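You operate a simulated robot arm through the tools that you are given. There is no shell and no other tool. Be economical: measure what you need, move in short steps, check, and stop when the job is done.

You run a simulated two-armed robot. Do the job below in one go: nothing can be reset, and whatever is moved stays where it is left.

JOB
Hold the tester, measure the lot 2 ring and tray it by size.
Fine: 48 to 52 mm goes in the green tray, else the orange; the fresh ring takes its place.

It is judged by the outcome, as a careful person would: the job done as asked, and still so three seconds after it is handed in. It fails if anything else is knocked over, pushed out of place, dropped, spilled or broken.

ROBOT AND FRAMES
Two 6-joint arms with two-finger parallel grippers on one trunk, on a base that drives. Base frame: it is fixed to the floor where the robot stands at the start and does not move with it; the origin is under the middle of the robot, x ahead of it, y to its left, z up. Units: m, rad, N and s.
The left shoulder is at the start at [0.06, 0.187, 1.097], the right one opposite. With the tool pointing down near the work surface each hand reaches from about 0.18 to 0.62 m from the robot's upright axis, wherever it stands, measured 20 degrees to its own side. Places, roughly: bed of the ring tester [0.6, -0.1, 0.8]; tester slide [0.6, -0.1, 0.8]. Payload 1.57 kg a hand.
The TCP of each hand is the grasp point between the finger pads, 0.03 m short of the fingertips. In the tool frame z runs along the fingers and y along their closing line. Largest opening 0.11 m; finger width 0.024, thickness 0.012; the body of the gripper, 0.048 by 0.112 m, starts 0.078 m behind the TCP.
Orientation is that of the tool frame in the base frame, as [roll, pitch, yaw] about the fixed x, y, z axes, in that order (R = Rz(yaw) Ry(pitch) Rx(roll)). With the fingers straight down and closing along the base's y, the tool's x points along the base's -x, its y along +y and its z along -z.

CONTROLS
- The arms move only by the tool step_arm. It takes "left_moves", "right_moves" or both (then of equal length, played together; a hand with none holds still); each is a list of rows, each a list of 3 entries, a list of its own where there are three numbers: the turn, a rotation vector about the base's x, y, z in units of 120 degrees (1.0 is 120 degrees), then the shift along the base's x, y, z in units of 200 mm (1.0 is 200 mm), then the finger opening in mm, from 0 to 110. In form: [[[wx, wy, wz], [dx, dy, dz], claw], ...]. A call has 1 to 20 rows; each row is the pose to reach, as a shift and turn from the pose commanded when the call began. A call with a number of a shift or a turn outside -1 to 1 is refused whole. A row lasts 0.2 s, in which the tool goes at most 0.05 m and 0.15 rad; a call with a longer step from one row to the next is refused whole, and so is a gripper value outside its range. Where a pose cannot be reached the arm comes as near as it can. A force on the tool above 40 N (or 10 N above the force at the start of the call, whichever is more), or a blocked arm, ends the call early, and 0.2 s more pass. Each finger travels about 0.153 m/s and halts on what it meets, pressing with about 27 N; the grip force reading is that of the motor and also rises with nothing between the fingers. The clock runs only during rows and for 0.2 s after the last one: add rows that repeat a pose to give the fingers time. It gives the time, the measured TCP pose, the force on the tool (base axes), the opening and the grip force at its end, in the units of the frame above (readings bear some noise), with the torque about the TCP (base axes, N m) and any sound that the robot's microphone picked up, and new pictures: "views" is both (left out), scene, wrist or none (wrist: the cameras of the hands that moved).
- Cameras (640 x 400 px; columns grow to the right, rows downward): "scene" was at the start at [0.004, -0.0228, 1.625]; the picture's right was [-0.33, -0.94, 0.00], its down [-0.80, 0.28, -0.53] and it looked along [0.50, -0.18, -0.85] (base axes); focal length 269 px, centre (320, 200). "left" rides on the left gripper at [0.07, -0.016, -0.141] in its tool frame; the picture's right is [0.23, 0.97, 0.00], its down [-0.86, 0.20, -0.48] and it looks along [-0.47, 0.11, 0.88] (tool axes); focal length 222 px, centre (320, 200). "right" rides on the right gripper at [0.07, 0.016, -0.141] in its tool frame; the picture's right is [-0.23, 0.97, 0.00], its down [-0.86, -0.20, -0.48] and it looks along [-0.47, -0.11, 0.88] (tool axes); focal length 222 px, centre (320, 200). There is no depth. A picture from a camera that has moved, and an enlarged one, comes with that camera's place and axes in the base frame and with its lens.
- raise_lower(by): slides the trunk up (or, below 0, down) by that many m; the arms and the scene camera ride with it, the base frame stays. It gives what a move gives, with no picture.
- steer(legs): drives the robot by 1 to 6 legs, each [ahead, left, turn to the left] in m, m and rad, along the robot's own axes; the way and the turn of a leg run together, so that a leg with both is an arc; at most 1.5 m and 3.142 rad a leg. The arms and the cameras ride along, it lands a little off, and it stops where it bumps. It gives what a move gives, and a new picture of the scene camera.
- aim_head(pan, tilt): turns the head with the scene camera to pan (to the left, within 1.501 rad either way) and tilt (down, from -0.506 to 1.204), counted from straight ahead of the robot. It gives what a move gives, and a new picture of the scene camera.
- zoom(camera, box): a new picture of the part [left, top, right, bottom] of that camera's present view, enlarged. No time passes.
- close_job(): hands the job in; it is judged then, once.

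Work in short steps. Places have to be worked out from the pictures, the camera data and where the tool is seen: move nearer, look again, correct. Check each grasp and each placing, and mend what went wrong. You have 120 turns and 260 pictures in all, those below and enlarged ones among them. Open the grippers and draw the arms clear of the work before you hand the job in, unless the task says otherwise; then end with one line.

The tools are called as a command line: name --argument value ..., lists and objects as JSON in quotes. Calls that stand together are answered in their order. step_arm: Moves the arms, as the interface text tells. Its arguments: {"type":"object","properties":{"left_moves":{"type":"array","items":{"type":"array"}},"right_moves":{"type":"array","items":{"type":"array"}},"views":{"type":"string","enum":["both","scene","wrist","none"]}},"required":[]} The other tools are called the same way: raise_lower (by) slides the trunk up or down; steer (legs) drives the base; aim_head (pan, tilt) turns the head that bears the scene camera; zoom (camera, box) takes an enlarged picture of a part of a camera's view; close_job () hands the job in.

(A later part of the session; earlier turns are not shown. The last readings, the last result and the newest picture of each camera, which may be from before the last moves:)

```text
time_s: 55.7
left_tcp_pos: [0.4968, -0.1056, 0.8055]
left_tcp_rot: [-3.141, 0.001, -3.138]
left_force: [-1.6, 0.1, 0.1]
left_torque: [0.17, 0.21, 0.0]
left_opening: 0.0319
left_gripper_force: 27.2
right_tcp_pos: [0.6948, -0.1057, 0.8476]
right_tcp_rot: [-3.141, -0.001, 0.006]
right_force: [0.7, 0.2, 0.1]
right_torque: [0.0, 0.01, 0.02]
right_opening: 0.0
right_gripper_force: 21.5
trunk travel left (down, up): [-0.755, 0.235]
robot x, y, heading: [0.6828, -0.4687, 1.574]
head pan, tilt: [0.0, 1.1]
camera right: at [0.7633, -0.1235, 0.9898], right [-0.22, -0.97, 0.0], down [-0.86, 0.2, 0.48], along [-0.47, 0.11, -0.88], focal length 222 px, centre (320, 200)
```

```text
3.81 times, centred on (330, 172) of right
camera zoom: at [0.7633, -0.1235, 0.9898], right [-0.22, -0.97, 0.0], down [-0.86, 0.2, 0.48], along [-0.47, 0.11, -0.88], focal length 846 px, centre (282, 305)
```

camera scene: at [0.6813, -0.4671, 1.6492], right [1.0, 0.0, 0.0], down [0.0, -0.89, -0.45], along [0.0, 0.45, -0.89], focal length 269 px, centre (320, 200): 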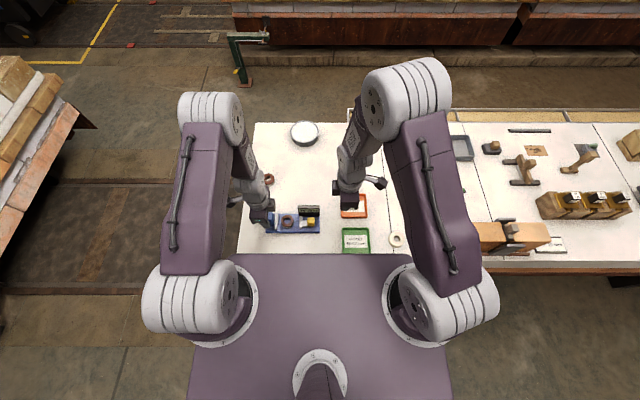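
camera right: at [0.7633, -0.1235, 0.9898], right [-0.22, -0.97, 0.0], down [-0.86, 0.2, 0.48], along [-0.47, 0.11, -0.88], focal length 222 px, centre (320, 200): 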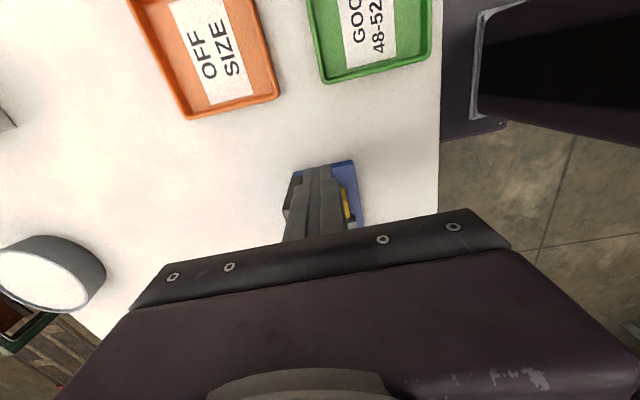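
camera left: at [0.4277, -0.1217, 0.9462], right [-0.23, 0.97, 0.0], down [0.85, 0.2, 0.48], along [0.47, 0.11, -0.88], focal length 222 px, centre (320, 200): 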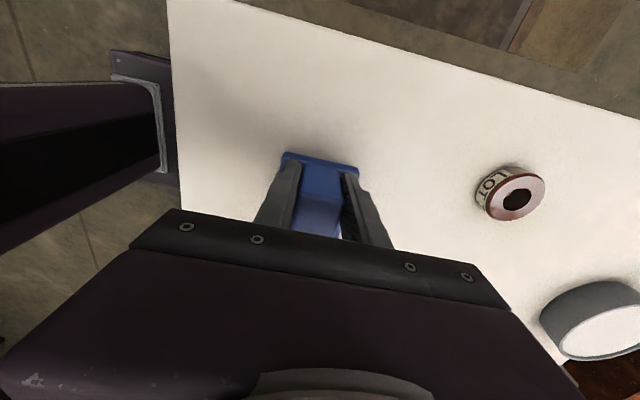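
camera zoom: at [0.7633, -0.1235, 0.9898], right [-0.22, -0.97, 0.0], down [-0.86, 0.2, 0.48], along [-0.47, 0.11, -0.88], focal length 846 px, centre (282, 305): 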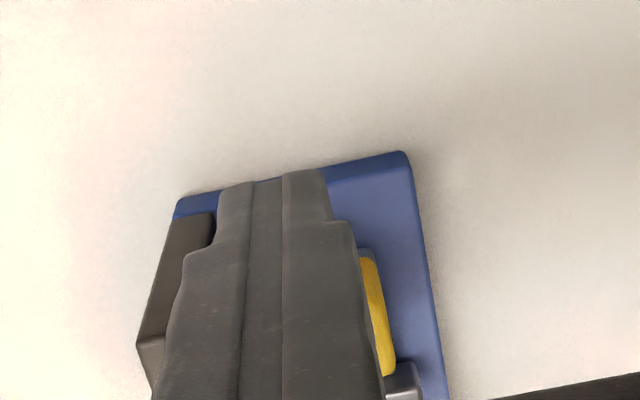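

Knob's centre is about y=−0.112. I shift to that, descend to z≈0.808 (tips just above the bed), still behind the knob.

step_arm --right_moves '[[[0, 0, 0], [0.01, -0.032, -0.1], 0], [[0, 0, 0], [0.01, -0.032, -0.198], 0], [[0, 0, 0], [0.01, -0.032, -0.198], 0]]' --views "wrist"

zoom --camera "scene" --box '[270, 180, 360, 240]'

```text
time_s: 56.5
left_tcp_pos: [0.497, -0.1056, 0.8059]
left_tcp_rot: [3.141, 0.002, -3.14]
left_force: [-1.2, 0.6, 1.4]
left_torque: [0.18, 0.13, 0.04]
left_opening: 0.032
left_gripper_force: 26.8
right_tcp_pos: [0.6963, -0.1154, 0.8085]
right_tcp_rot: [-3.141, -0.001, 0.004]
right_force: [0.7, -0.6, 0.7]
right_torque: [-0.01, 0.02, 0.01]
right_opening: 0.0001
right_gripper_force: 21.0
trunk travel left (down, up): [-0.755, 0.235]
robot x, y, heading: [0.6796, -0.4708, 1.571]
head pan, tilt: [0.0, 1.1]
camera right: at [0.7658, -0.1309, 0.9494], right [-0.22, -0.97, 0.0], down [-0.86, 0.2, 0.48], along [-0.47, 0.11, -0.88], focal length 222 px, centre (320, 200)
```

right: 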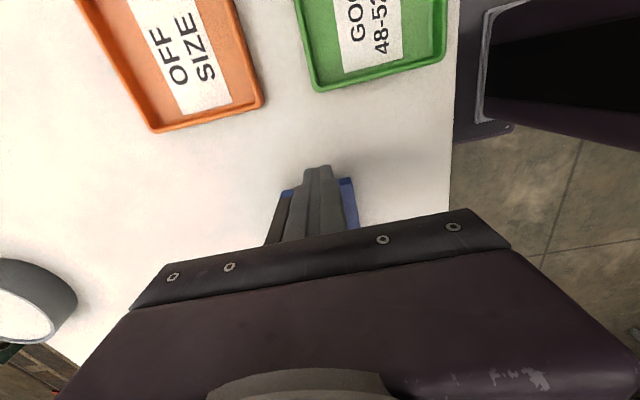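

```text
6.67 times, centred on (315, 210) of scene
camera zoom: at [0.6811, -0.4672, 1.6492], right [1.0, 0.0, 0.0], down [0.0, -0.89, -0.45], along [0.0, 0.45, -0.89], focal length 1796 px, centre (353, 133)
```

zoom: 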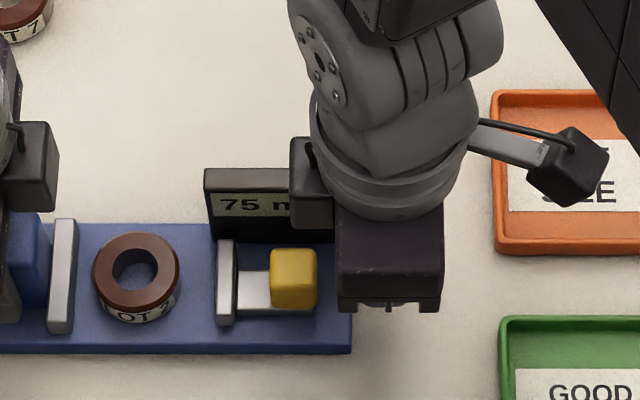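

Now push the slide in −x in 4 mm steps while the left hand holds; first 36 mm.

step_arm --right_moves '[[[0, 0, 0], [-0.04, 0, 0], 0], [[0, 0, 0], [-0.08, 0, 0], 0], [[0, 0, 0], [-0.1, 0, 0], 0], [[0, 0, 0], [-0.12, 0, 0], 0], [[0, 0, 0], [-0.14, 0, 0], 0], [[0, 0, 0], [-0.16, 0, 0], 0], [[0, 0, 0], [-0.18, 0, 0], 0]]' --views "none"

zoom --camera "scene" --box '[260, 180, 350, 240]'

```text
time_s: 58.1
left_tcp_pos: [0.4961, -0.1061, 0.8049]
left_tcp_rot: [-3.138, 0.001, -3.137]
left_force: [-2.0, 0.9, -0.8]
left_torque: [0.18, 0.44, 0.2]
left_opening: 0.0319
left_gripper_force: 26.4
right_tcp_pos: [0.6601, -0.112, 0.8087]
right_tcp_rot: [-3.14, 0.0, 0.004]
right_force: [0.2, -0.9, 0.2]
right_torque: [-0.08, -0.06, -0.01]
right_opening: 0.0001
right_gripper_force: 21.1
trunk travel left (down, up): [-0.755, 0.235]
robot x, y, heading: [0.6865, -0.4696, 1.575]
head pan, tilt: [0.0, 1.1]
```

```text
6.67 times, centred on (305, 210) of scene
camera zoom: at [0.6811, -0.4673, 1.6492], right [1.0, 0.0, 0.0], down [0.0, -0.89, -0.45], along [0.0, 0.45, -0.89], focal length 1796 px, centre (420, 133)
```

zoom: 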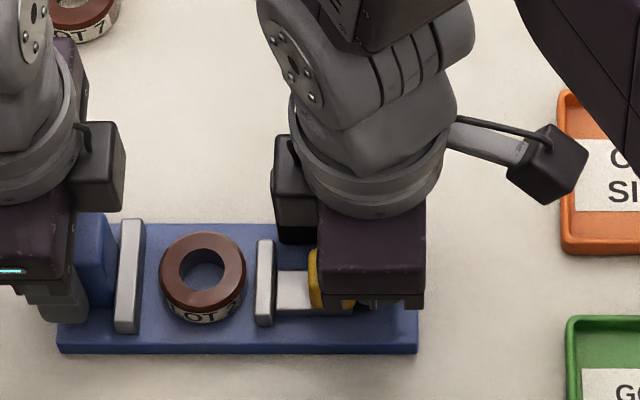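

The slide moved ~14 mm and the tester stays put. Continue another ~18 mm in 2–3 mm steps under the force guard.

step_arm --right_moves '[[[0, 0, 0], [-0.015, 0, 0], 0], [[0, 0, 0], [-0.03, 0, 0], 0], [[0, 0, 0], [-0.045, 0, 0], 0], [[0, 0, 0], [-0.055, 0, 0], 0], [[0, 0, 0], [-0.065, 0, 0], 0], [[0, 0, 0], [-0.075, 0, 0], 0], [[0, 0, 0], [-0.085, 0, 0], 0]]' --views "none"

zoom --camera "scene" --box '[260, 180, 350, 240]'

```text
time_s: 59.7
left_tcp_pos: [0.4972, -0.1062, 0.8056]
left_tcp_rot: [-3.141, 0.001, -3.135]
left_force: [-3.7, 0.2, 0.3]
left_torque: [0.11, 0.22, 0.07]
left_opening: 0.0322
left_gripper_force: 27.0
right_tcp_pos: [0.6445, -0.114, 0.8079]
right_tcp_rot: [3.14, 0.002, 0.005]
right_force: [2.0, -0.5, 0.5]
right_torque: [0.0, -0.03, 0.02]
right_opening: 0.0004
right_gripper_force: 21.5
trunk travel left (down, up): [-0.755, 0.235]
robot x, y, heading: [0.685, -0.4715, 1.581]
head pan, tilt: [0.0, 1.1]
```

```text
6.67 times, centred on (305, 210) of scene
camera zoom: at [0.6812, -0.4673, 1.6492], right [1.0, 0.0, 0.0], down [0.0, -0.89, -0.45], along [0.0, 0.45, -0.89], focal length 1796 px, centre (420, 133)
```

zoom: 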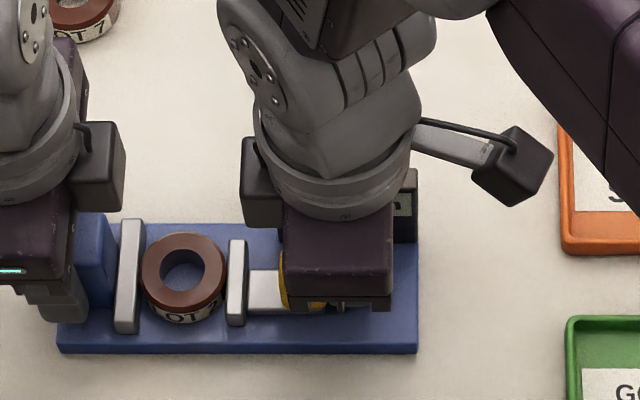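

Nearly closed. Push the last few mm in ~1 mm steps.

step_arm --right_moves '[[[0, 0, 0], [-0.007, 0, 0], 0], [[0, 0, 0], [-0.014, 0, 0], 0], [[0, 0, 0], [-0.021, 0, 0], 0], [[0, 0, 0], [-0.028, 0, 0], 0], [[0, 0, 0], [-0.028, 0, 0], 0]]' --views "none"

zoom --camera "scene" --box '[260, 180, 350, 240]'

```text
time_s: 60.9
left_tcp_pos: [0.4984, -0.1065, 0.8067]
left_tcp_rot: [-3.141, 0.002, -3.136]
left_force: [-24.8, 0.2, 3.8]
left_torque: [0.08, -0.01, -0.24]
left_opening: 0.0319
left_gripper_force: 27.0
right_tcp_pos: [0.6406, -0.1146, 0.807]
right_tcp_rot: [3.14, 0.0, 0.004]
right_force: [26.9, -1.7, 1.0]
right_torque: [-0.22, -0.37, 0.03]
right_opening: 0.0
right_gripper_force: 20.7
trunk travel left (down, up): [-0.755, 0.235]
robot x, y, heading: [0.6829, -0.4718, 1.577]
head pan, tilt: [0.0, 1.1]
```

```text
6.67 times, centred on (305, 210) of scene
camera zoom: at [0.682, -0.4678, 1.6492], right [1.0, 0.0, 0.0], down [0.0, -0.89, -0.45], along [0.0, 0.45, -0.89], focal length 1796 px, centre (420, 133)
```

zoom: 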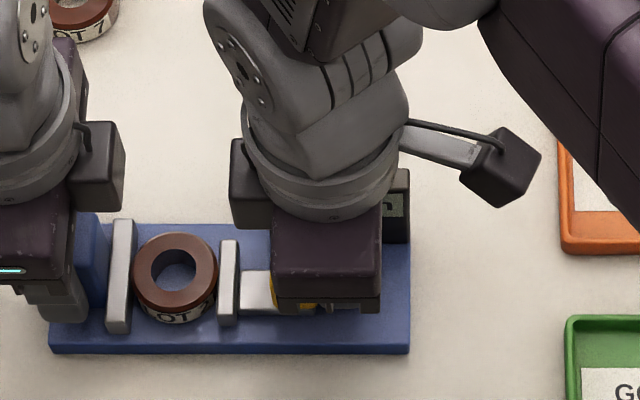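

Clamped: ring is tight between the jaws with ~27 N (the tester crept ~4 mm in the grip; I'll set it back). I ease the right hand off and lift it away to read the display.

step_arm --right_moves '[[[0, 0, 0], [0.03, 0, 0], 0], [[0, 0, 0], [0.1, 0, 0], 0], [[0, 0, 0], [0.2, 0, 0.1], 0], [[0, 0, 0], [0.3, 0, 0.3], 0], [[0, 0, 0], [0.45, 0, 0.5], 0], [[0, 0, 0], [0.65, 0, 0.6], 0], [[0, 0, 0], [0.85, 0, 0.6], 0], [[0, 0, 0], [0.85, 0, 0.6], 0]]' --views "none"

zoom --camera "scene" --box '[260, 180, 350, 240]'

```text
time_s: 62.7
left_tcp_pos: [0.4973, -0.1071, 0.8064]
left_tcp_rot: [-3.14, 0.002, -3.138]
left_force: [2.1, 0.5, 5.4]
left_torque: [0.14, 0.51, 0.07]
left_opening: 0.0322
left_gripper_force: 27.1
right_tcp_pos: [0.809, -0.1144, 0.926]
right_tcp_rot: [3.142, 0.001, 0.005]
right_force: [0.8, 0.1, 0.3]
right_torque: [0.03, -0.01, 0.0]
right_opening: 0.0003
right_gripper_force: 21.3
trunk travel left (down, up): [-0.755, 0.235]
robot x, y, heading: [0.6798, -0.4699, 1.574]
head pan, tilt: [0.0, 1.1]
```

```text
6.67 times, centred on (305, 210) of scene
camera zoom: at [0.6821, -0.4677, 1.6492], right [1.0, 0.0, 0.0], down [0.0, -0.89, -0.45], along [0.0, 0.45, -0.89], focal length 1796 px, centre (420, 133)
```

zoom: 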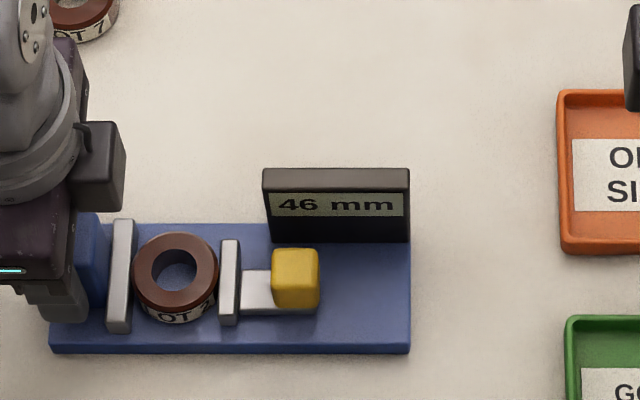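

Zoom to read it surely.

zoom --camera "scene" --box '[276, 200, 320, 230]'

```text
13.33 times, centred on (298, 215) of scene
camera zoom: at [0.6821, -0.4677, 1.6492], right [1.0, 0.0, 0.0], down [0.0, -0.89, -0.45], along [0.0, 0.45, -0.89], focal length 3591 px, centre (613, 0)
```

zoom: 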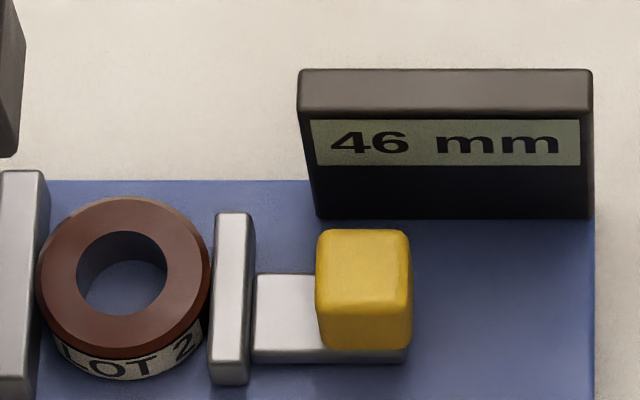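

The reading is 46 mm → off size → orange tray. Before letting go, I slide the tester back ~4 mm with the left hand.

step_arm --left_moves '[[[0, 0, 0], [0.01, 0, 0], 30], [[0, 0, 0], [0.019, 0, 0], 30], [[0, 0, 0], [0.019, 0, 0], 30]]' --views "none"

zoom --camera "scene" --box '[260, 180, 350, 240]'

```text
time_s: 63.5
left_tcp_pos: [0.5009, -0.1062, 0.8059]
left_tcp_rot: [-3.14, 0.002, -3.137]
left_force: [-9.9, 0.6, 18.1]
left_torque: [-0.04, 0.5, 0.05]
left_opening: 0.0319
left_gripper_force: 27.3
right_tcp_pos: [0.8072, -0.1147, 0.9265]
right_tcp_rot: [-3.14, 0.0, 0.004]
right_force: [-0.1, -0.3, -0.3]
right_torque: [0.02, -0.02, 0.01]
right_opening: 0.0
right_gripper_force: 21.7
trunk travel left (down, up): [-0.755, 0.235]
robot x, y, heading: [0.6797, -0.4724, 1.577]
head pan, tilt: [0.0, 1.1]
```

```text
6.67 times, centred on (305, 210) of scene
camera zoom: at [0.6805, -0.4691, 1.6493], right [1.0, 0.0, 0.0], down [0.0, -0.89, -0.46], along [0.0, 0.46, -0.89], focal length 1796 px, centre (420, 133)
```

zoom: 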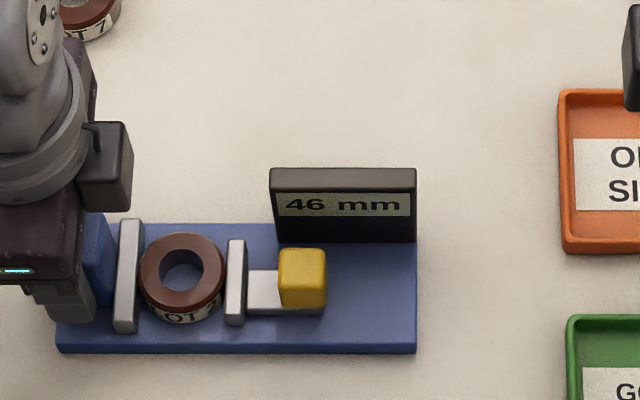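

Tester is back in place. Release it and lift the left hand, then hover over the ring (≈x 0.550).

step_arm --left_moves '[[[0, 0, 0], [0, 0, 0], 60], [[0, 0, 0], [0, 0, 0], 70], [[0, 0, 0], [0, 0, 0.15], 70], [[0, 0, 0], [0, 0, 0.35], 70], [[0, 0, 0], [0.12, 0, 0.4], 70], [[0, 0, 0], [0.25, 0.005, 0.4], 70], [[0, 0, 0], [0.25, 0.005, 0.25], 70], [[0, 0, 0], [0.25, 0.005, 0.15], 70], [[0, 0, 0], [0.25, 0.005, 0.15], 70]]' --views "wrist"

zoom --camera "left" --box '[220, 110, 420, 235]'

zoom --camera "scene" --box '[260, 180, 350, 240]'

```text
time_s: 65.5
left_tcp_pos: [0.5501, -0.1047, 0.8367]
left_tcp_rot: [3.141, 0.003, -3.137]
left_force: [0.3, 0.4, 0.9]
left_torque: [0.01, -0.01, -0.01]
left_opening: 0.0698
left_gripper_force: 0.2
right_tcp_pos: [0.8083, -0.1138, 0.926]
right_tcp_rot: [3.141, -0.002, 0.005]
right_force: [-0.3, 0.0, 0.5]
right_torque: [-0.03, 0.05, 0.01]
right_opening: 0.0
right_gripper_force: 21.4
trunk travel left (down, up): [-0.755, 0.235]
robot x, y, heading: [0.6783, -0.4669, 1.579]
head pan, tilt: [0.0, 1.1]
camera left: at [0.48, -0.1206, 0.9773], right [-0.23, 0.97, 0.0], down [0.85, 0.2, 0.48], along [0.47, 0.11, -0.88], focal length 222 px, centre (320, 200)
```

left: 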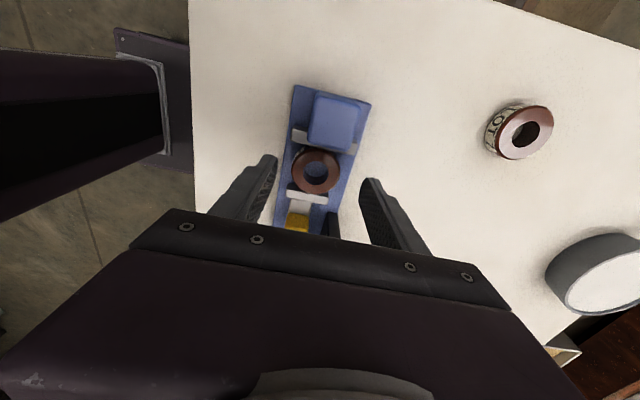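

```text
3.20 times, centred on (320, 172) of left
camera zoom: at [0.48, -0.1206, 0.9773], right [-0.23, 0.97, 0.0], down [0.85, 0.2, 0.48], along [0.47, 0.11, -0.88], focal length 711 px, centre (320, 288)
```

zoom: 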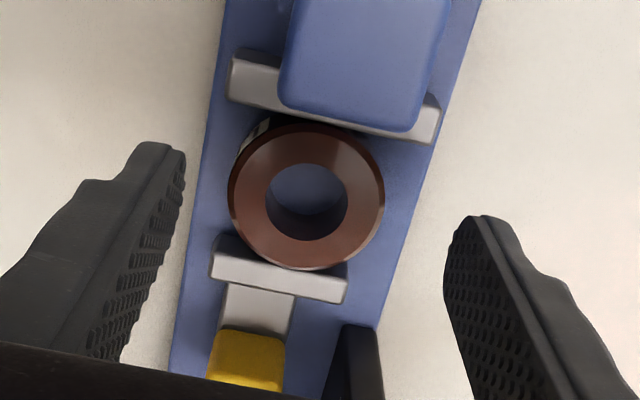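

```text
6.67 times, centred on (305, 210) of scene
camera zoom: at [0.6817, -0.4676, 1.6492], right [1.0, 0.0, 0.0], down [0.0, -0.89, -0.45], along [0.0, 0.45, -0.89], focal length 1796 px, centre (420, 133)
```

zoom: 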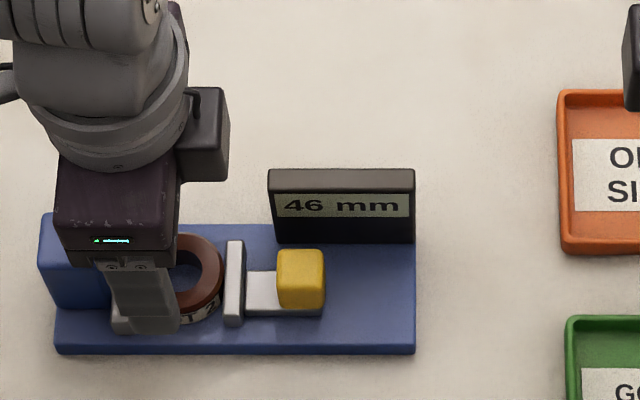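

Ring is ~3 mm off in x and y; I correct, lower to z≈0.799, and grip it.

step_arm --left_moves '[[[0, 0, 0], [0.016, -0.018, -0.06], 70], [[0, 0, 0], [0.016, -0.018, -0.12], 70], [[0, 0, 0], [0.016, -0.018, -0.185], 70], [[0, 0, 0], [0.016, -0.018, -0.185], 70], [[0, 0, 0], [0.016, -0.018, -0.185], 50], [[0, 0, 0], [0.016, -0.018, -0.185], 30], [[0, 0, 0], [0.016, -0.018, -0.185], 30], [[0, 0, 0], [0.016, -0.018, -0.185], 30]]' --views "wrist"

zoom --camera "left" --box '[220, 110, 420, 235]'

```text
time_s: 67.3
left_tcp_pos: [0.5517, -0.1078, 0.7982]
left_tcp_rot: [-3.139, 0.001, -3.139]
left_force: [1.0, 0.6, -0.2]
left_torque: [0.01, -0.03, 0.01]
left_opening: 0.045
left_gripper_force: 27.2
right_tcp_pos: [0.8085, -0.1138, 0.9259]
right_tcp_rot: [3.141, 0.002, 0.006]
right_force: [0.3, -0.6, -0.5]
right_torque: [-0.02, 0.0, -0.03]
right_opening: 0.0
right_gripper_force: 21.0
trunk travel left (down, up): [-0.755, 0.235]
robot x, y, heading: [0.6812, -0.47, 1.58]
head pan, tilt: [0.0, 1.1]
camera left: at [0.4834, -0.1242, 0.9388], right [-0.23, 0.97, 0.0], down [0.85, 0.2, 0.48], along [0.47, 0.11, -0.88], focal length 222 px, centre (320, 200)
```

left: 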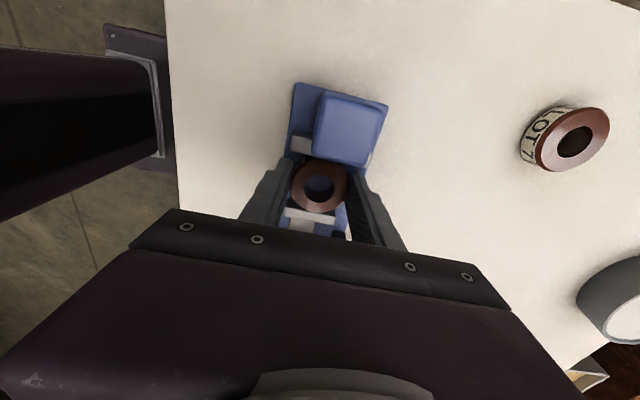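

```text
3.20 times, centred on (320, 172) of left
camera zoom: at [0.4834, -0.1242, 0.9388], right [-0.23, 0.97, 0.0], down [0.85, 0.2, 0.48], along [0.47, 0.11, -0.88], focal length 711 px, centre (320, 288)
```

zoom: 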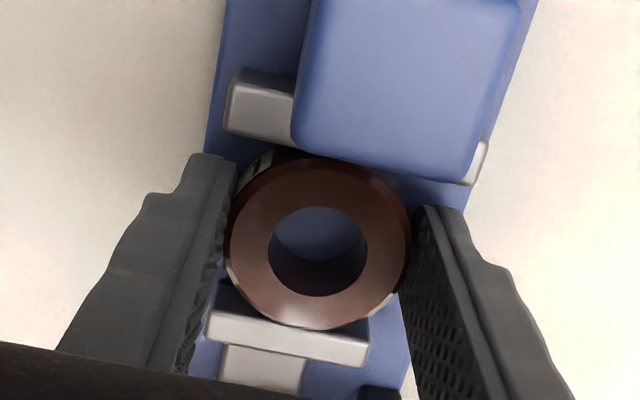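

Gripped at 45 mm, centred. Lift slowly straight up and check that the tester stays.

step_arm --left_moves '[[[0, 0, 0], [0, 0, 0.04], 30], [[0, 0, 0], [0, 0, 0.1], 30], [[0, 0, 0], [0, 0, 0.2], 30], [[0, 0, 0], [0, 0, 0.35], 30], [[0, 0, 0], [0, 0, 0.5], 30], [[0, 0, 0], [0, 0, 0.5], 30]]' --views "both"

zoom --camera "scene" --box '[250, 170, 410, 260]'

```text
time_s: 68.7
left_tcp_pos: [0.5549, -0.1098, 0.899]
left_tcp_rot: [-3.14, 0.002, -3.137]
left_force: [0.3, 0.1, -1.5]
left_torque: [0.01, -0.01, -0.01]
left_opening: 0.0448
left_gripper_force: 27.3
right_tcp_pos: [0.8078, -0.1138, 0.9262]
right_tcp_rot: [-3.141, 0.0, 0.005]
right_force: [0.0, 0.2, -0.6]
right_torque: [-0.02, 0.01, 0.01]
right_opening: 0.0
right_gripper_force: 21.7
trunk travel left (down, up): [-0.755, 0.235]
robot x, y, heading: [0.6835, -0.4718, 1.578]
head pan, tilt: [0.0, 1.1]
camera scene: at [0.6812, -0.4664, 1.6492], right [1.0, 0.0, 0.0], down [0.0, -0.89, -0.45], along [0.0, 0.45, -0.89], focal length 269 px, centre (320, 200)
camera left: at [0.4856, -0.1256, 1.0406], right [-0.23, 0.97, 0.0], down [0.85, 0.2, 0.48], along [0.47, 0.11, -0.88], focal length 222 px, centre (320, 200)
```

scene: 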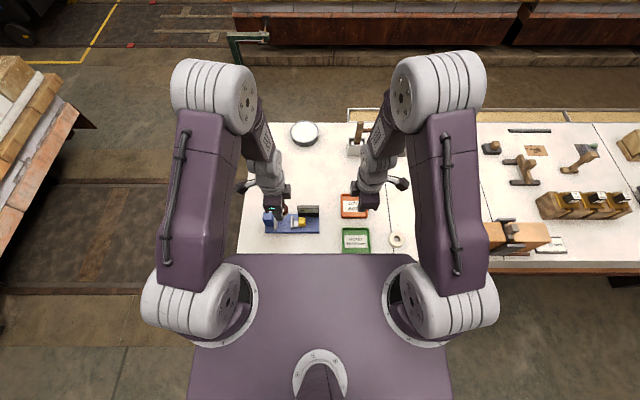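
left: 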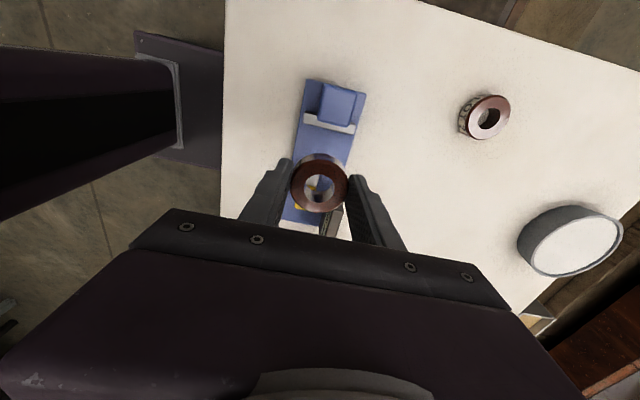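

```text
4.00 times, centred on (330, 215) of scene
camera zoom: at [0.6812, -0.4664, 1.6492], right [1.0, 0.0, 0.0], down [0.0, -0.89, -0.45], along [0.0, 0.45, -0.89], focal length 1077 px, centre (280, 140)
```

zoom: 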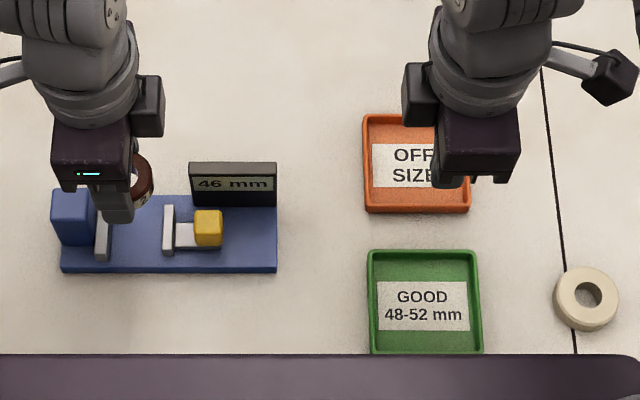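

Ring held, tester undisturbed. Move the right hand out of the way (up and right) while the left rises a bit and starts toward the orange tray (≈[0.806, −0.035]).

step_arm --right_moves '[[[0, 0, 0], [0.1, 0.1, 0.15], 0], [[0, 0, 0], [0.25, 0.2, 0.3], 0], [[0, 0, 0], [0.4, 0.3, 0.4], 0], [[0, 0, 0], [0.55, 0.45, 0.55], 0], [[0, 0, 0], [0.68, 0.6, 0.68], 0], [[0, 0, 0], [0.76, 0.7, 0.77], 0], [[0, 0, 0], [0.76, 0.7, 0.77], 0], [[0, 0, 0], [0.76, 0.7, 0.77], 0]]' --left_moves '[[[0, 0, 0], [0, 0, 0.1], 30], [[0, 0, 0], [0, 0, 0.18], 30], [[0, 0, 0], [0.05, 0.05, 0.2], 30], [[0, 0, 0], [0.15, 0.1, 0.2], 30], [[0, 0, 0], [0.3, 0.15, 0.2], 30], [[0, 0, 0], [0.45, 0.2, 0.2], 30], [[0, 0, 0], [0.6, 0.25, 0.2], 30], [[0, 0, 0], [0.75, 0.3, 0.2], 30]]' --views "none"

step_arm --left_moves '[[[0, 0, 0], [0.15, 0.03, 0], 30], [[0, 0, 0], [0.3, 0.05, 0], 30], [[0, 0, 0], [0.45, 0.07, -0.05], 30], [[0, 0, 0], [0.5, 0.07, -0.15], 30], [[0, 0, 0], [0.5, 0.07, -0.25], 30], [[0, 0, 0], [0.5, 0.07, -0.25], 30]]' --views "both"

zoom --camera "scene" --box '[320, 175, 400, 225]'

```text
refused: row 4 steps farther than a row can; nothing moved
```

```text
time_s: 69.8
left_tcp_pos: [0.6529, -0.0954, 0.8647]
left_tcp_rot: [3.139, 0.004, -3.14]
left_force: [-4.2, -2.4, 13.5]
left_torque: [0.26, 0.27, -0.02]
left_opening: 0.0449
left_gripper_force: 26.9
right_tcp_pos: [0.8086, -0.1147, 0.9275]
right_tcp_rot: [-3.141, 0.0, 0.006]
right_force: [0.1, 0.0, -0.4]
right_torque: [0.01, -0.02, 0.01]
right_opening: 0.0
right_gripper_force: 21.1
trunk travel left (down, up): [-0.755, 0.235]
robot x, y, heading: [0.6815, -0.4698, 1.58]
head pan, tilt: [0.0, 1.1]
stopped in row 5 (left hand): the force on the tool passed its limit at 78 N (the readings are from after the stop); the commanded pose is now the measured one
camera scene: at [0.6806, -0.4697, 1.6493], right [1.0, 0.0, 0.0], down [0.0, -0.89, -0.46], along [0.0, 0.46, -0.89], focal length 269 px, centre (320, 200)
camera left: at [0.5842, -0.1119, 1.0053], right [-0.23, 0.97, 0.0], down [0.85, 0.2, 0.48], along [0.47, 0.11, -0.88], focal length 222 px, centre (320, 200)
```

scene: 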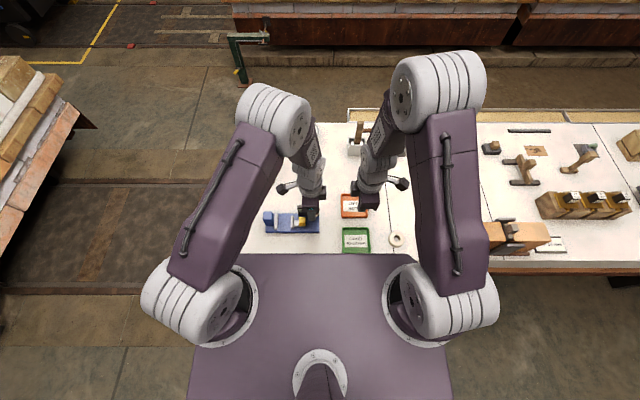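
left: 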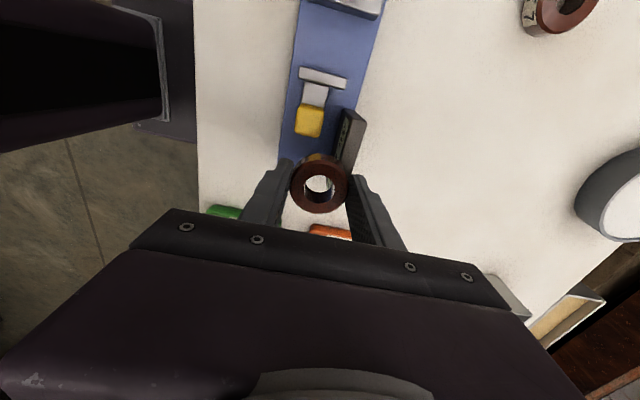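

```text
8.00 times, centred on (360, 200) of scene
camera zoom: at [0.6806, -0.4697, 1.6493], right [1.0, 0.0, 0.0], down [0.0, -0.89, -0.46], along [0.0, 0.46, -0.89], focal length 2155 px, centre (0, 200)
```

zoom: 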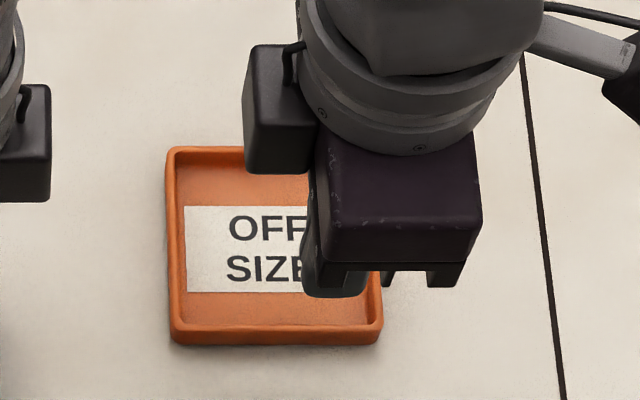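

My mistake: the first call was refused and the follow-up lowered the ring onto the display's top edge. I lift straight up at once and check the tester and the grip.

step_arm --left_moves '[[[0, 0, 0], [0, 0, 0.1], 30], [[0, 0, 0], [0, 0, 0.25], 30], [[0, 0, 0], [0, 0, 0.4], 30], [[0, 0, 0], [0, 0, 0.4], 30]]' --views "both"

zoom --camera "scene" --box '[260, 180, 350, 240]'

zoom --camera "left" --box '[220, 60, 420, 220]'

```text
time_s: 70.8
left_tcp_pos: [0.6549, -0.0941, 0.9443]
left_tcp_rot: [3.141, 0.001, -3.139]
left_force: [0.7, 0.8, -0.1]
left_torque: [-0.01, -0.01, 0.0]
left_opening: 0.0448
left_gripper_force: 27.4
right_tcp_pos: [0.8089, -0.114, 0.9259]
right_tcp_rot: [3.142, -0.002, 0.005]
right_force: [-0.2, -0.6, -0.1]
right_torque: [-0.02, 0.01, 0.01]
right_opening: 0.0
right_gripper_force: 22.0
trunk travel left (down, up): [-0.755, 0.235]
robot x, y, heading: [0.6813, -0.471, 1.573]
head pan, tilt: [0.0, 1.1]
camera scene: at [0.6813, -0.4667, 1.6492], right [1.0, 0.0, 0.0], down [0.0, -0.89, -0.45], along [0.0, 0.45, -0.89], focal length 269 px, centre (320, 200)
camera left: at [0.5845, -0.1108, 1.0843], right [-0.23, 0.97, 0.0], down [0.85, 0.2, 0.48], along [0.47, 0.11, -0.88], focal length 222 px, centre (320, 200)
```

scene: 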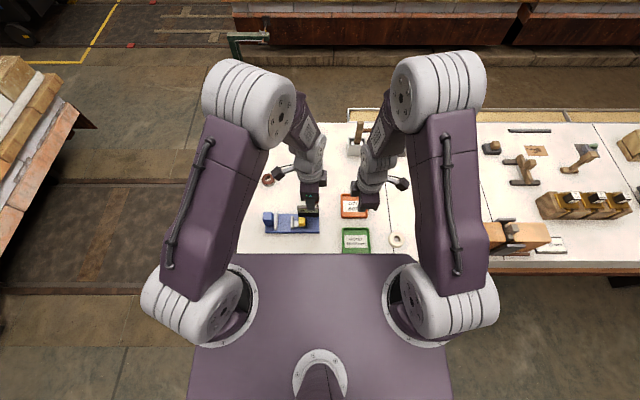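
left: 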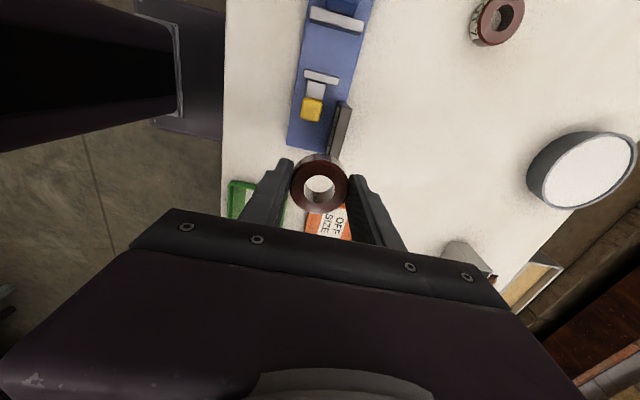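

```text
6.67 times, centred on (305, 210) of scene
camera zoom: at [0.6813, -0.4667, 1.6492], right [1.0, 0.0, 0.0], down [0.0, -0.89, -0.45], along [0.0, 0.45, -0.89], focal length 1796 px, centre (420, 133)
```

zoom: 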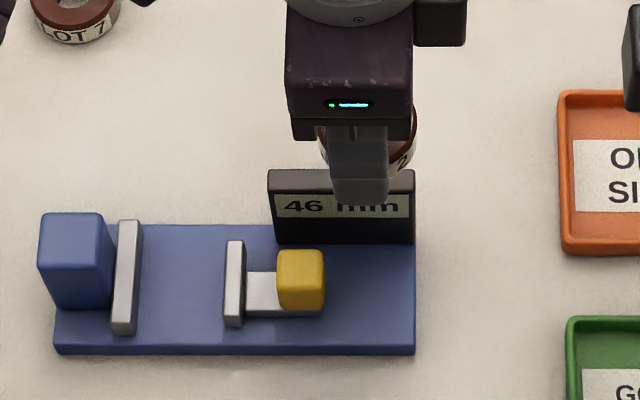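

```text
2.50 times, centred on (320, 140) of left
camera zoom: at [0.5845, -0.1108, 1.0843], right [-0.23, 0.97, 0.0], down [0.85, 0.2, 0.48], along [0.47, 0.11, -0.88], focal length 555 px, centre (320, 350)
```

zoom: 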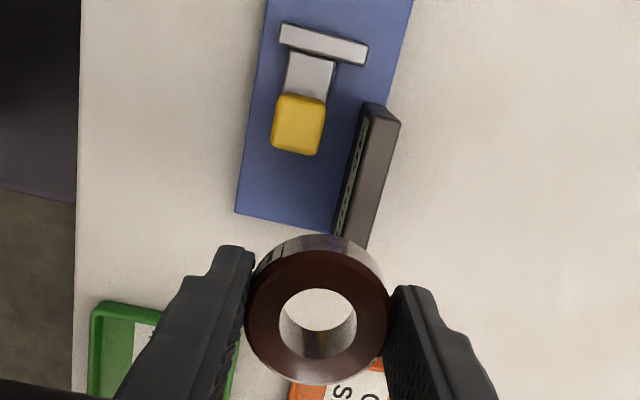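

No harm: tester in the same place, ring still held. Now move the right hand out first.

step_arm --right_moves '[[[0, 0, 0], [0.1, 0.05, 0.1], 0], [[0, 0, 0], [0.22, 0.15, 0.22], 0], [[0, 0, 0], [0.35, 0.25, 0.35], 0], [[0, 0, 0], [0.48, 0.37, 0.48], 0], [[0, 0, 0], [0.6, 0.5, 0.6], 0], [[0, 0, 0], [0.7, 0.62, 0.7], 0], [[0, 0, 0], [0.76, 0.7, 0.77], 0], [[0, 0, 0], [0.76, 0.7, 0.77], 0]]' --views "none"

```text
time_s: 72.6
left_tcp_pos: [0.6548, -0.0939, 0.9434]
left_tcp_rot: [3.14, 0.002, -3.138]
left_force: [0.3, -0.1, -0.6]
left_torque: [-0.02, -0.04, 0.0]
left_opening: 0.0448
left_gripper_force: 26.8
right_tcp_pos: [0.9614, 0.0224, 1.0803]
right_tcp_rot: [-3.141, 0.0, 0.005]
right_force: [-0.1, 0.2, 0.3]
right_torque: [-0.01, 0.0, 0.02]
right_opening: 0.0001
right_gripper_force: 21.5
trunk travel left (down, up): [-0.755, 0.235]
robot x, y, heading: [0.6848, -0.472, 1.575]
head pan, tilt: [0.0, 1.1]
```

Now the left hand over the orange tray, staying at z≥0.90.

step_arm --left_moves '[[[0, 0, 0], [0.15, 0.06, 0], 30], [[0, 0, 0], [0.3, 0.12, 0], 30], [[0, 0, 0], [0.45, 0.18, 0], 30], [[0, 0, 0], [0.6, 0.24, -0.05], 30], [[0, 0, 0], [0.725, 0.295, -0.2], 30], [[0, 0, 0], [0.725, 0.295, -0.2], 30]]' --views "both"

zoom --camera "scene" --box '[320, 175, 400, 225]'

```text
time_s: 74.0
left_tcp_pos: [0.7986, -0.0364, 0.9036]
left_tcp_rot: [3.14, 0.001, -3.135]
left_force: [-1.0, -0.6, -0.5]
left_torque: [-0.02, 0.0, 0.01]
left_opening: 0.0449
left_gripper_force: 27.0
right_tcp_pos: [0.9596, 0.0238, 1.0795]
right_tcp_rot: [-3.14, 0.0, 0.004]
right_force: [0.3, -0.4, -0.5]
right_torque: [0.01, 0.0, 0.0]
right_opening: 0.0
right_gripper_force: 21.1
trunk travel left (down, up): [-0.755, 0.235]
robot x, y, heading: [0.6819, -0.4723, 1.577]
head pan, tilt: [0.0, 1.1]
camera scene: at [0.6807, -0.4675, 1.6492], right [1.0, 0.0, 0.0], down [0.0, -0.89, -0.45], along [0.0, 0.45, -0.89], focal length 269 px, centre (320, 200)
camera left: at [0.7291, -0.052, 1.0441], right [-0.23, 0.97, 0.0], down [0.85, 0.2, 0.48], along [0.47, 0.11, -0.88], focal length 222 px, centre (320, 200)
```

scene: 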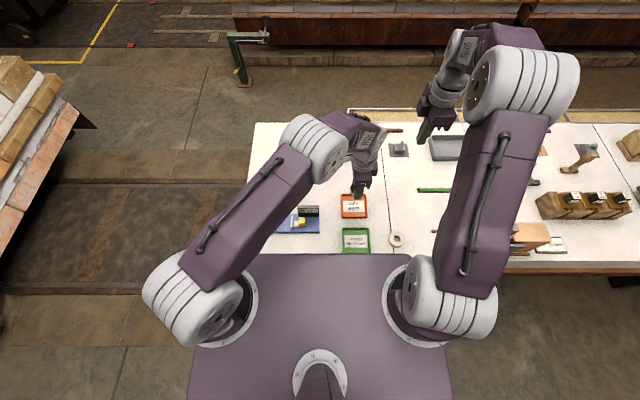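
left: 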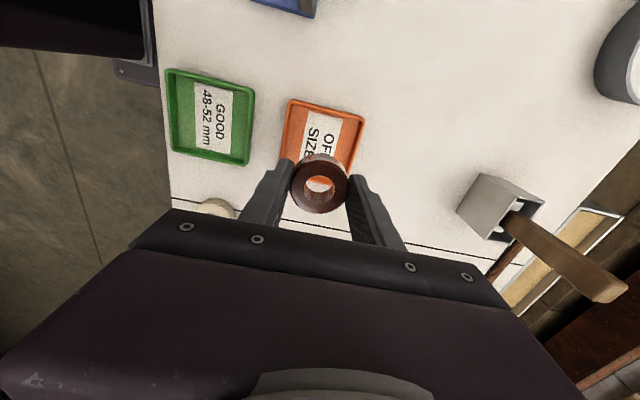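

```text
8.00 times, centred on (360, 200) of scene
camera zoom: at [0.6807, -0.4675, 1.6492], right [1.0, 0.0, 0.0], down [0.0, -0.89, -0.45], along [0.0, 0.45, -0.89], focal length 2155 px, centre (0, 200)
```

zoom: 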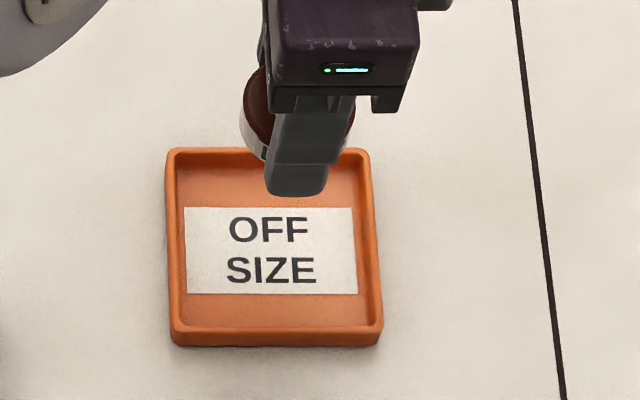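

Centred over the tray. Lower to z≈0.80, then gently to contact.

step_arm --left_moves '[[[0, 0, 0], [0, 0, -0.15], 30], [[0, 0, 0], [0, 0, -0.3], 30], [[0, 0, 0], [0, 0, -0.42], 30], [[0, 0, 0], [0, 0, -0.5], 30], [[0, 0, 0], [0, 0, -0.53], 30], [[0, 0, 0], [0, 0, -0.55], 30], [[0, 0, 0], [0, 0, -0.57], 30], [[0, 0, 0], [0, 0, -0.58], 30]]' --views "wrist"

zoom --camera "scene" --box '[320, 175, 400, 225]'

```text
time_s: 75.8
left_tcp_pos: [0.799, -0.0342, 0.7869]
left_tcp_rot: [3.141, 0.001, -3.137]
left_force: [0.4, -0.4, 0.3]
left_torque: [0.01, 0.0, -0.06]
left_opening: 0.0449
left_gripper_force: 27.2
right_tcp_pos: [0.9605, 0.0237, 1.0804]
right_tcp_rot: [-3.142, 0.0, 0.005]
right_force: [-0.3, 0.2, 0.1]
right_torque: [-0.02, -0.01, -0.01]
right_opening: 0.0001
right_gripper_force: 21.2
trunk travel left (down, up): [-0.755, 0.235]
robot x, y, heading: [0.6825, -0.4708, 1.577]
head pan, tilt: [0.0, 1.1]
camera left: at [0.7293, -0.0509, 0.9272], right [-0.23, 0.97, 0.0], down [0.85, 0.2, 0.48], along [0.47, 0.11, -0.88], focal length 222 px, centre (320, 200)
```

left: 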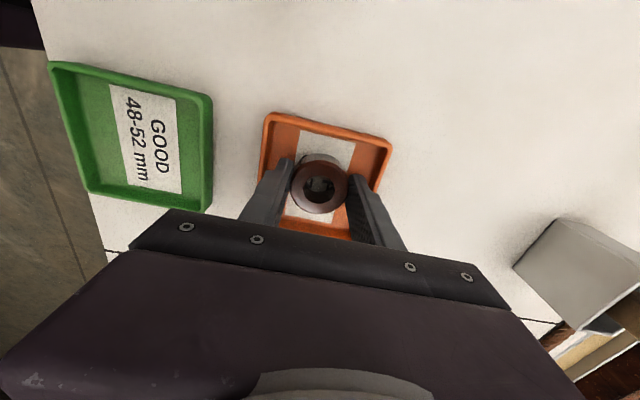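

```text
8.00 times, centred on (360, 200) of scene
camera zoom: at [0.6814, -0.4669, 1.6492], right [1.0, 0.0, 0.0], down [0.0, -0.89, -0.45], along [0.0, 0.45, -0.89], focal length 2155 px, centre (0, 200)
```

zoom: 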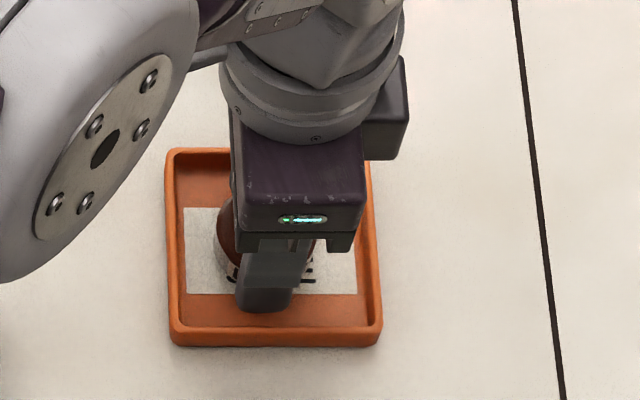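

Inside the tray, no contact yet. Lower 2 mm more, then release to 56 mm and rise.

step_arm --left_moves '[[[0, 0, 0], [0, 0, -0.006], 30], [[0, 0, 0], [0, 0, -0.012], 30], [[0, 0, 0], [0, 0, -0.012], 50], [[0, 0, 0], [0, 0, -0.012], 56], [[0, 0, 0], [0, 0, -0.012], 56], [[0, 0, 0], [0, 0, 0.1], 56], [[0, 0, 0], [0, 0, 0.3], 56], [[0, 0, 0], [0, 0, 0.5], 56], [[0, 0, 0], [0, 0, 0.7], 56], [[0, 0, 0], [0, 0, 0.7], 56]]' --views "wrist"

zoom --camera "scene" --box '[320, 175, 400, 225]'

```text
time_s: 78.0
left_tcp_pos: [0.7994, -0.0379, 0.9297]
left_tcp_rot: [3.141, 0.002, -3.136]
left_force: [0.5, -0.7, -0.9]
left_torque: [-0.02, 0.0, 0.01]
left_opening: 0.056
left_gripper_force: 0.0
right_tcp_pos: [0.9601, 0.0242, 1.0797]
right_tcp_rot: [-3.141, -0.001, 0.005]
right_force: [0.2, 0.8, 0.1]
right_torque: [-0.01, 0.0, 0.01]
right_opening: 0.0002
right_gripper_force: 21.4
trunk travel left (down, up): [-0.755, 0.235]
robot x, y, heading: [0.6823, -0.47, 1.577]
head pan, tilt: [0.0, 1.1]
camera left: at [0.7294, -0.0544, 1.0693], right [-0.23, 0.97, 0.0], down [0.85, 0.2, 0.48], along [0.47, 0.11, -0.88], focal length 222 px, centre (320, 200)
```

left: 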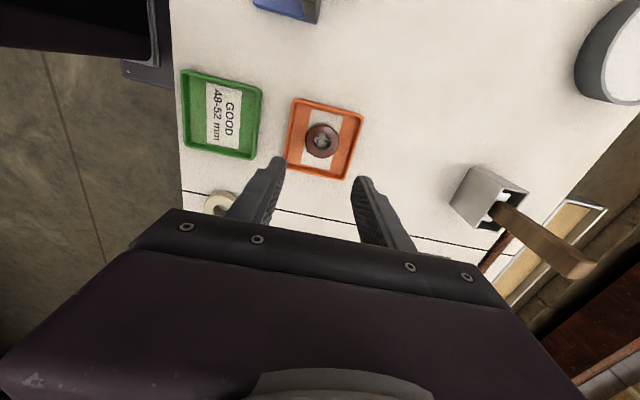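

```text
8.00 times, centred on (360, 200) of scene
camera zoom: at [0.6816, -0.4666, 1.6492], right [1.0, 0.0, 0.0], down [0.0, -0.89, -0.45], along [0.0, 0.45, -0.89], focal length 2155 px, centre (0, 200)
```

zoom: 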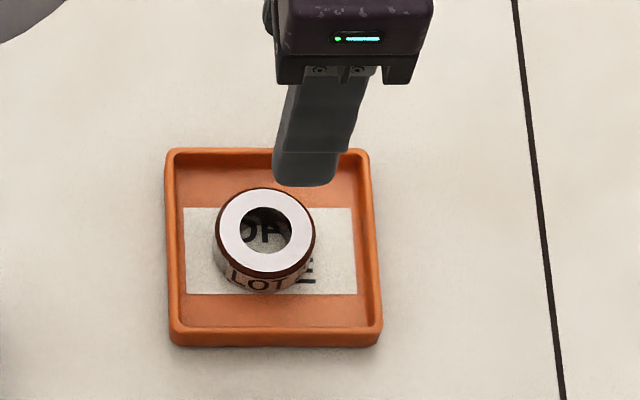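

Lot 2 ring lies flat in the orange tray. Now the fresh ring at ≈[0.942, −0.169]: the right hand approaches above it (open 80) while the left retreats to the left.

step_arm --left_moves '[[[0, 0, 0], [-0.12, 0.02, 0.05], 80], [[0, 0, 0], [-0.25, 0.04, 0.1], 80], [[0, 0, 0], [-0.37, 0.06, 0.15], 80], [[0, 0, 0], [-0.5, 0.08, 0.2], 80], [[0, 0, 0], [-0.62, 0.1, 0.25], 80], [[0, 0, 0], [-0.75, 0.1, 0.25], 80], [[0, 0, 0], [-0.87, 0.1, 0.25], 80], [[0, 0, 0], [-1.0, 0.1, 0.25], 80], [[0, 0, 0], [-1.0, 0.1, 0.25], 80]]' --right_moves '[[[0, 0, 0], [-0.01, -0.12, -0.1], 20], [[0, 0, 0], [-0.02, -0.24, -0.2], 40], [[0, 0, 0], [-0.03, -0.36, -0.31], 60], [[0, 0, 0], [-0.045, -0.48, -0.43], 80], [[0, 0, 0], [-0.055, -0.6, -0.55], 80], [[0, 0, 0], [-0.07, -0.72, -0.67], 80], [[0, 0, 0], [-0.08, -0.84, -0.79], 80], [[0, 0, 0], [-0.09, -0.965, -0.9], 80], [[0, 0, 0], [-0.09, -0.965, -0.9], 80]]' --views "both"

zoom --camera "right" --box '[220, 110, 420, 235]'

```text
time_s: 80.0
left_tcp_pos: [0.601, -0.0155, 0.9793]
left_tcp_rot: [3.139, 0.001, -3.138]
left_force: [-0.5, 0.3, 0.0]
left_torque: [0.05, 0.01, -0.04]
left_opening: 0.0801
left_gripper_force: 0.0
right_tcp_pos: [0.9413, -0.1704, 0.8983]
right_tcp_rot: [-3.141, 0.001, 0.005]
right_force: [-0.1, 0.3, 0.3]
right_torque: [0.01, 0.02, 0.02]
right_opening: 0.0802
right_gripper_force: 0.1
trunk travel left (down, up): [-0.755, 0.235]
robot x, y, heading: [0.6783, -0.4664, 1.574]
head pan, tilt: [0.0, 1.1]
camera scene: at [0.6816, -0.467, 1.6492], right [1.0, 0.0, 0.0], down [0.0, -0.89, -0.45], along [0.0, 0.45, -0.89], focal length 269 px, centre (320, 200)
camera right: at [1.0111, -0.1865, 1.0404], right [-0.22, -0.97, 0.0], down [-0.86, 0.2, 0.48], along [-0.47, 0.11, -0.88], focal length 222 px, centre (320, 200)
camera left: at [0.532, -0.0323, 1.1185], right [-0.23, 0.97, 0.0], down [0.85, 0.2, 0.48], along [0.47, 0.11, -0.88], focal length 222 px, centre (320, 200)
```

scene: 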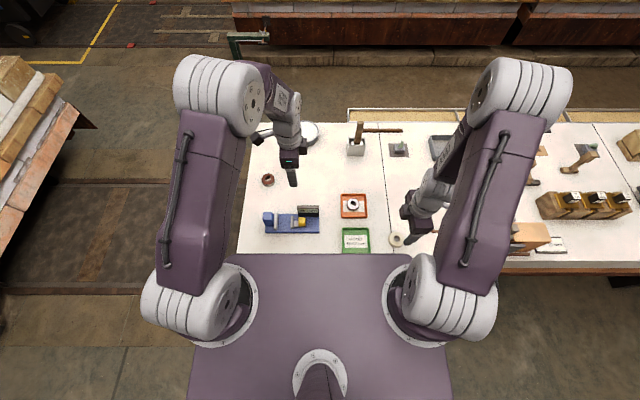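
right: 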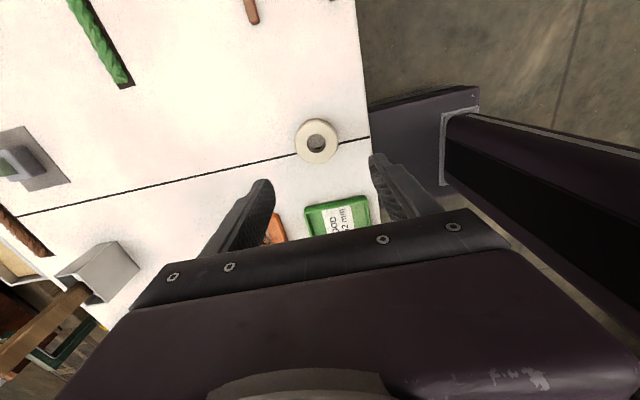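
left: 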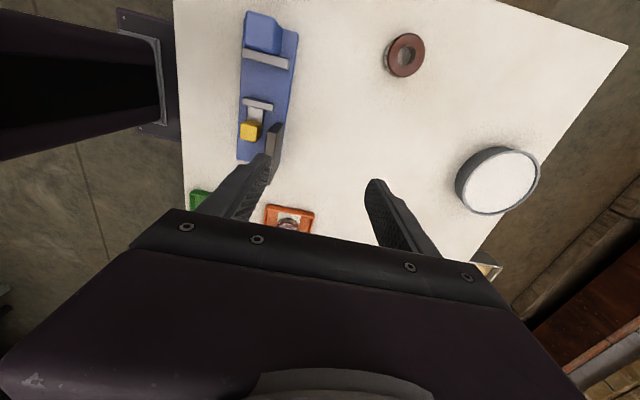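

```text
3.20 times, centred on (320, 172) of right
camera zoom: at [1.0111, -0.1865, 1.0404], right [-0.22, -0.97, 0.0], down [-0.86, 0.2, 0.48], along [-0.47, 0.11, -0.88], focal length 711 px, centre (320, 288)
```

zoom: 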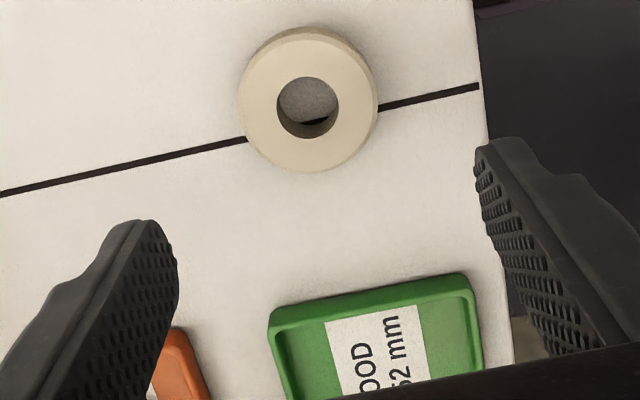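

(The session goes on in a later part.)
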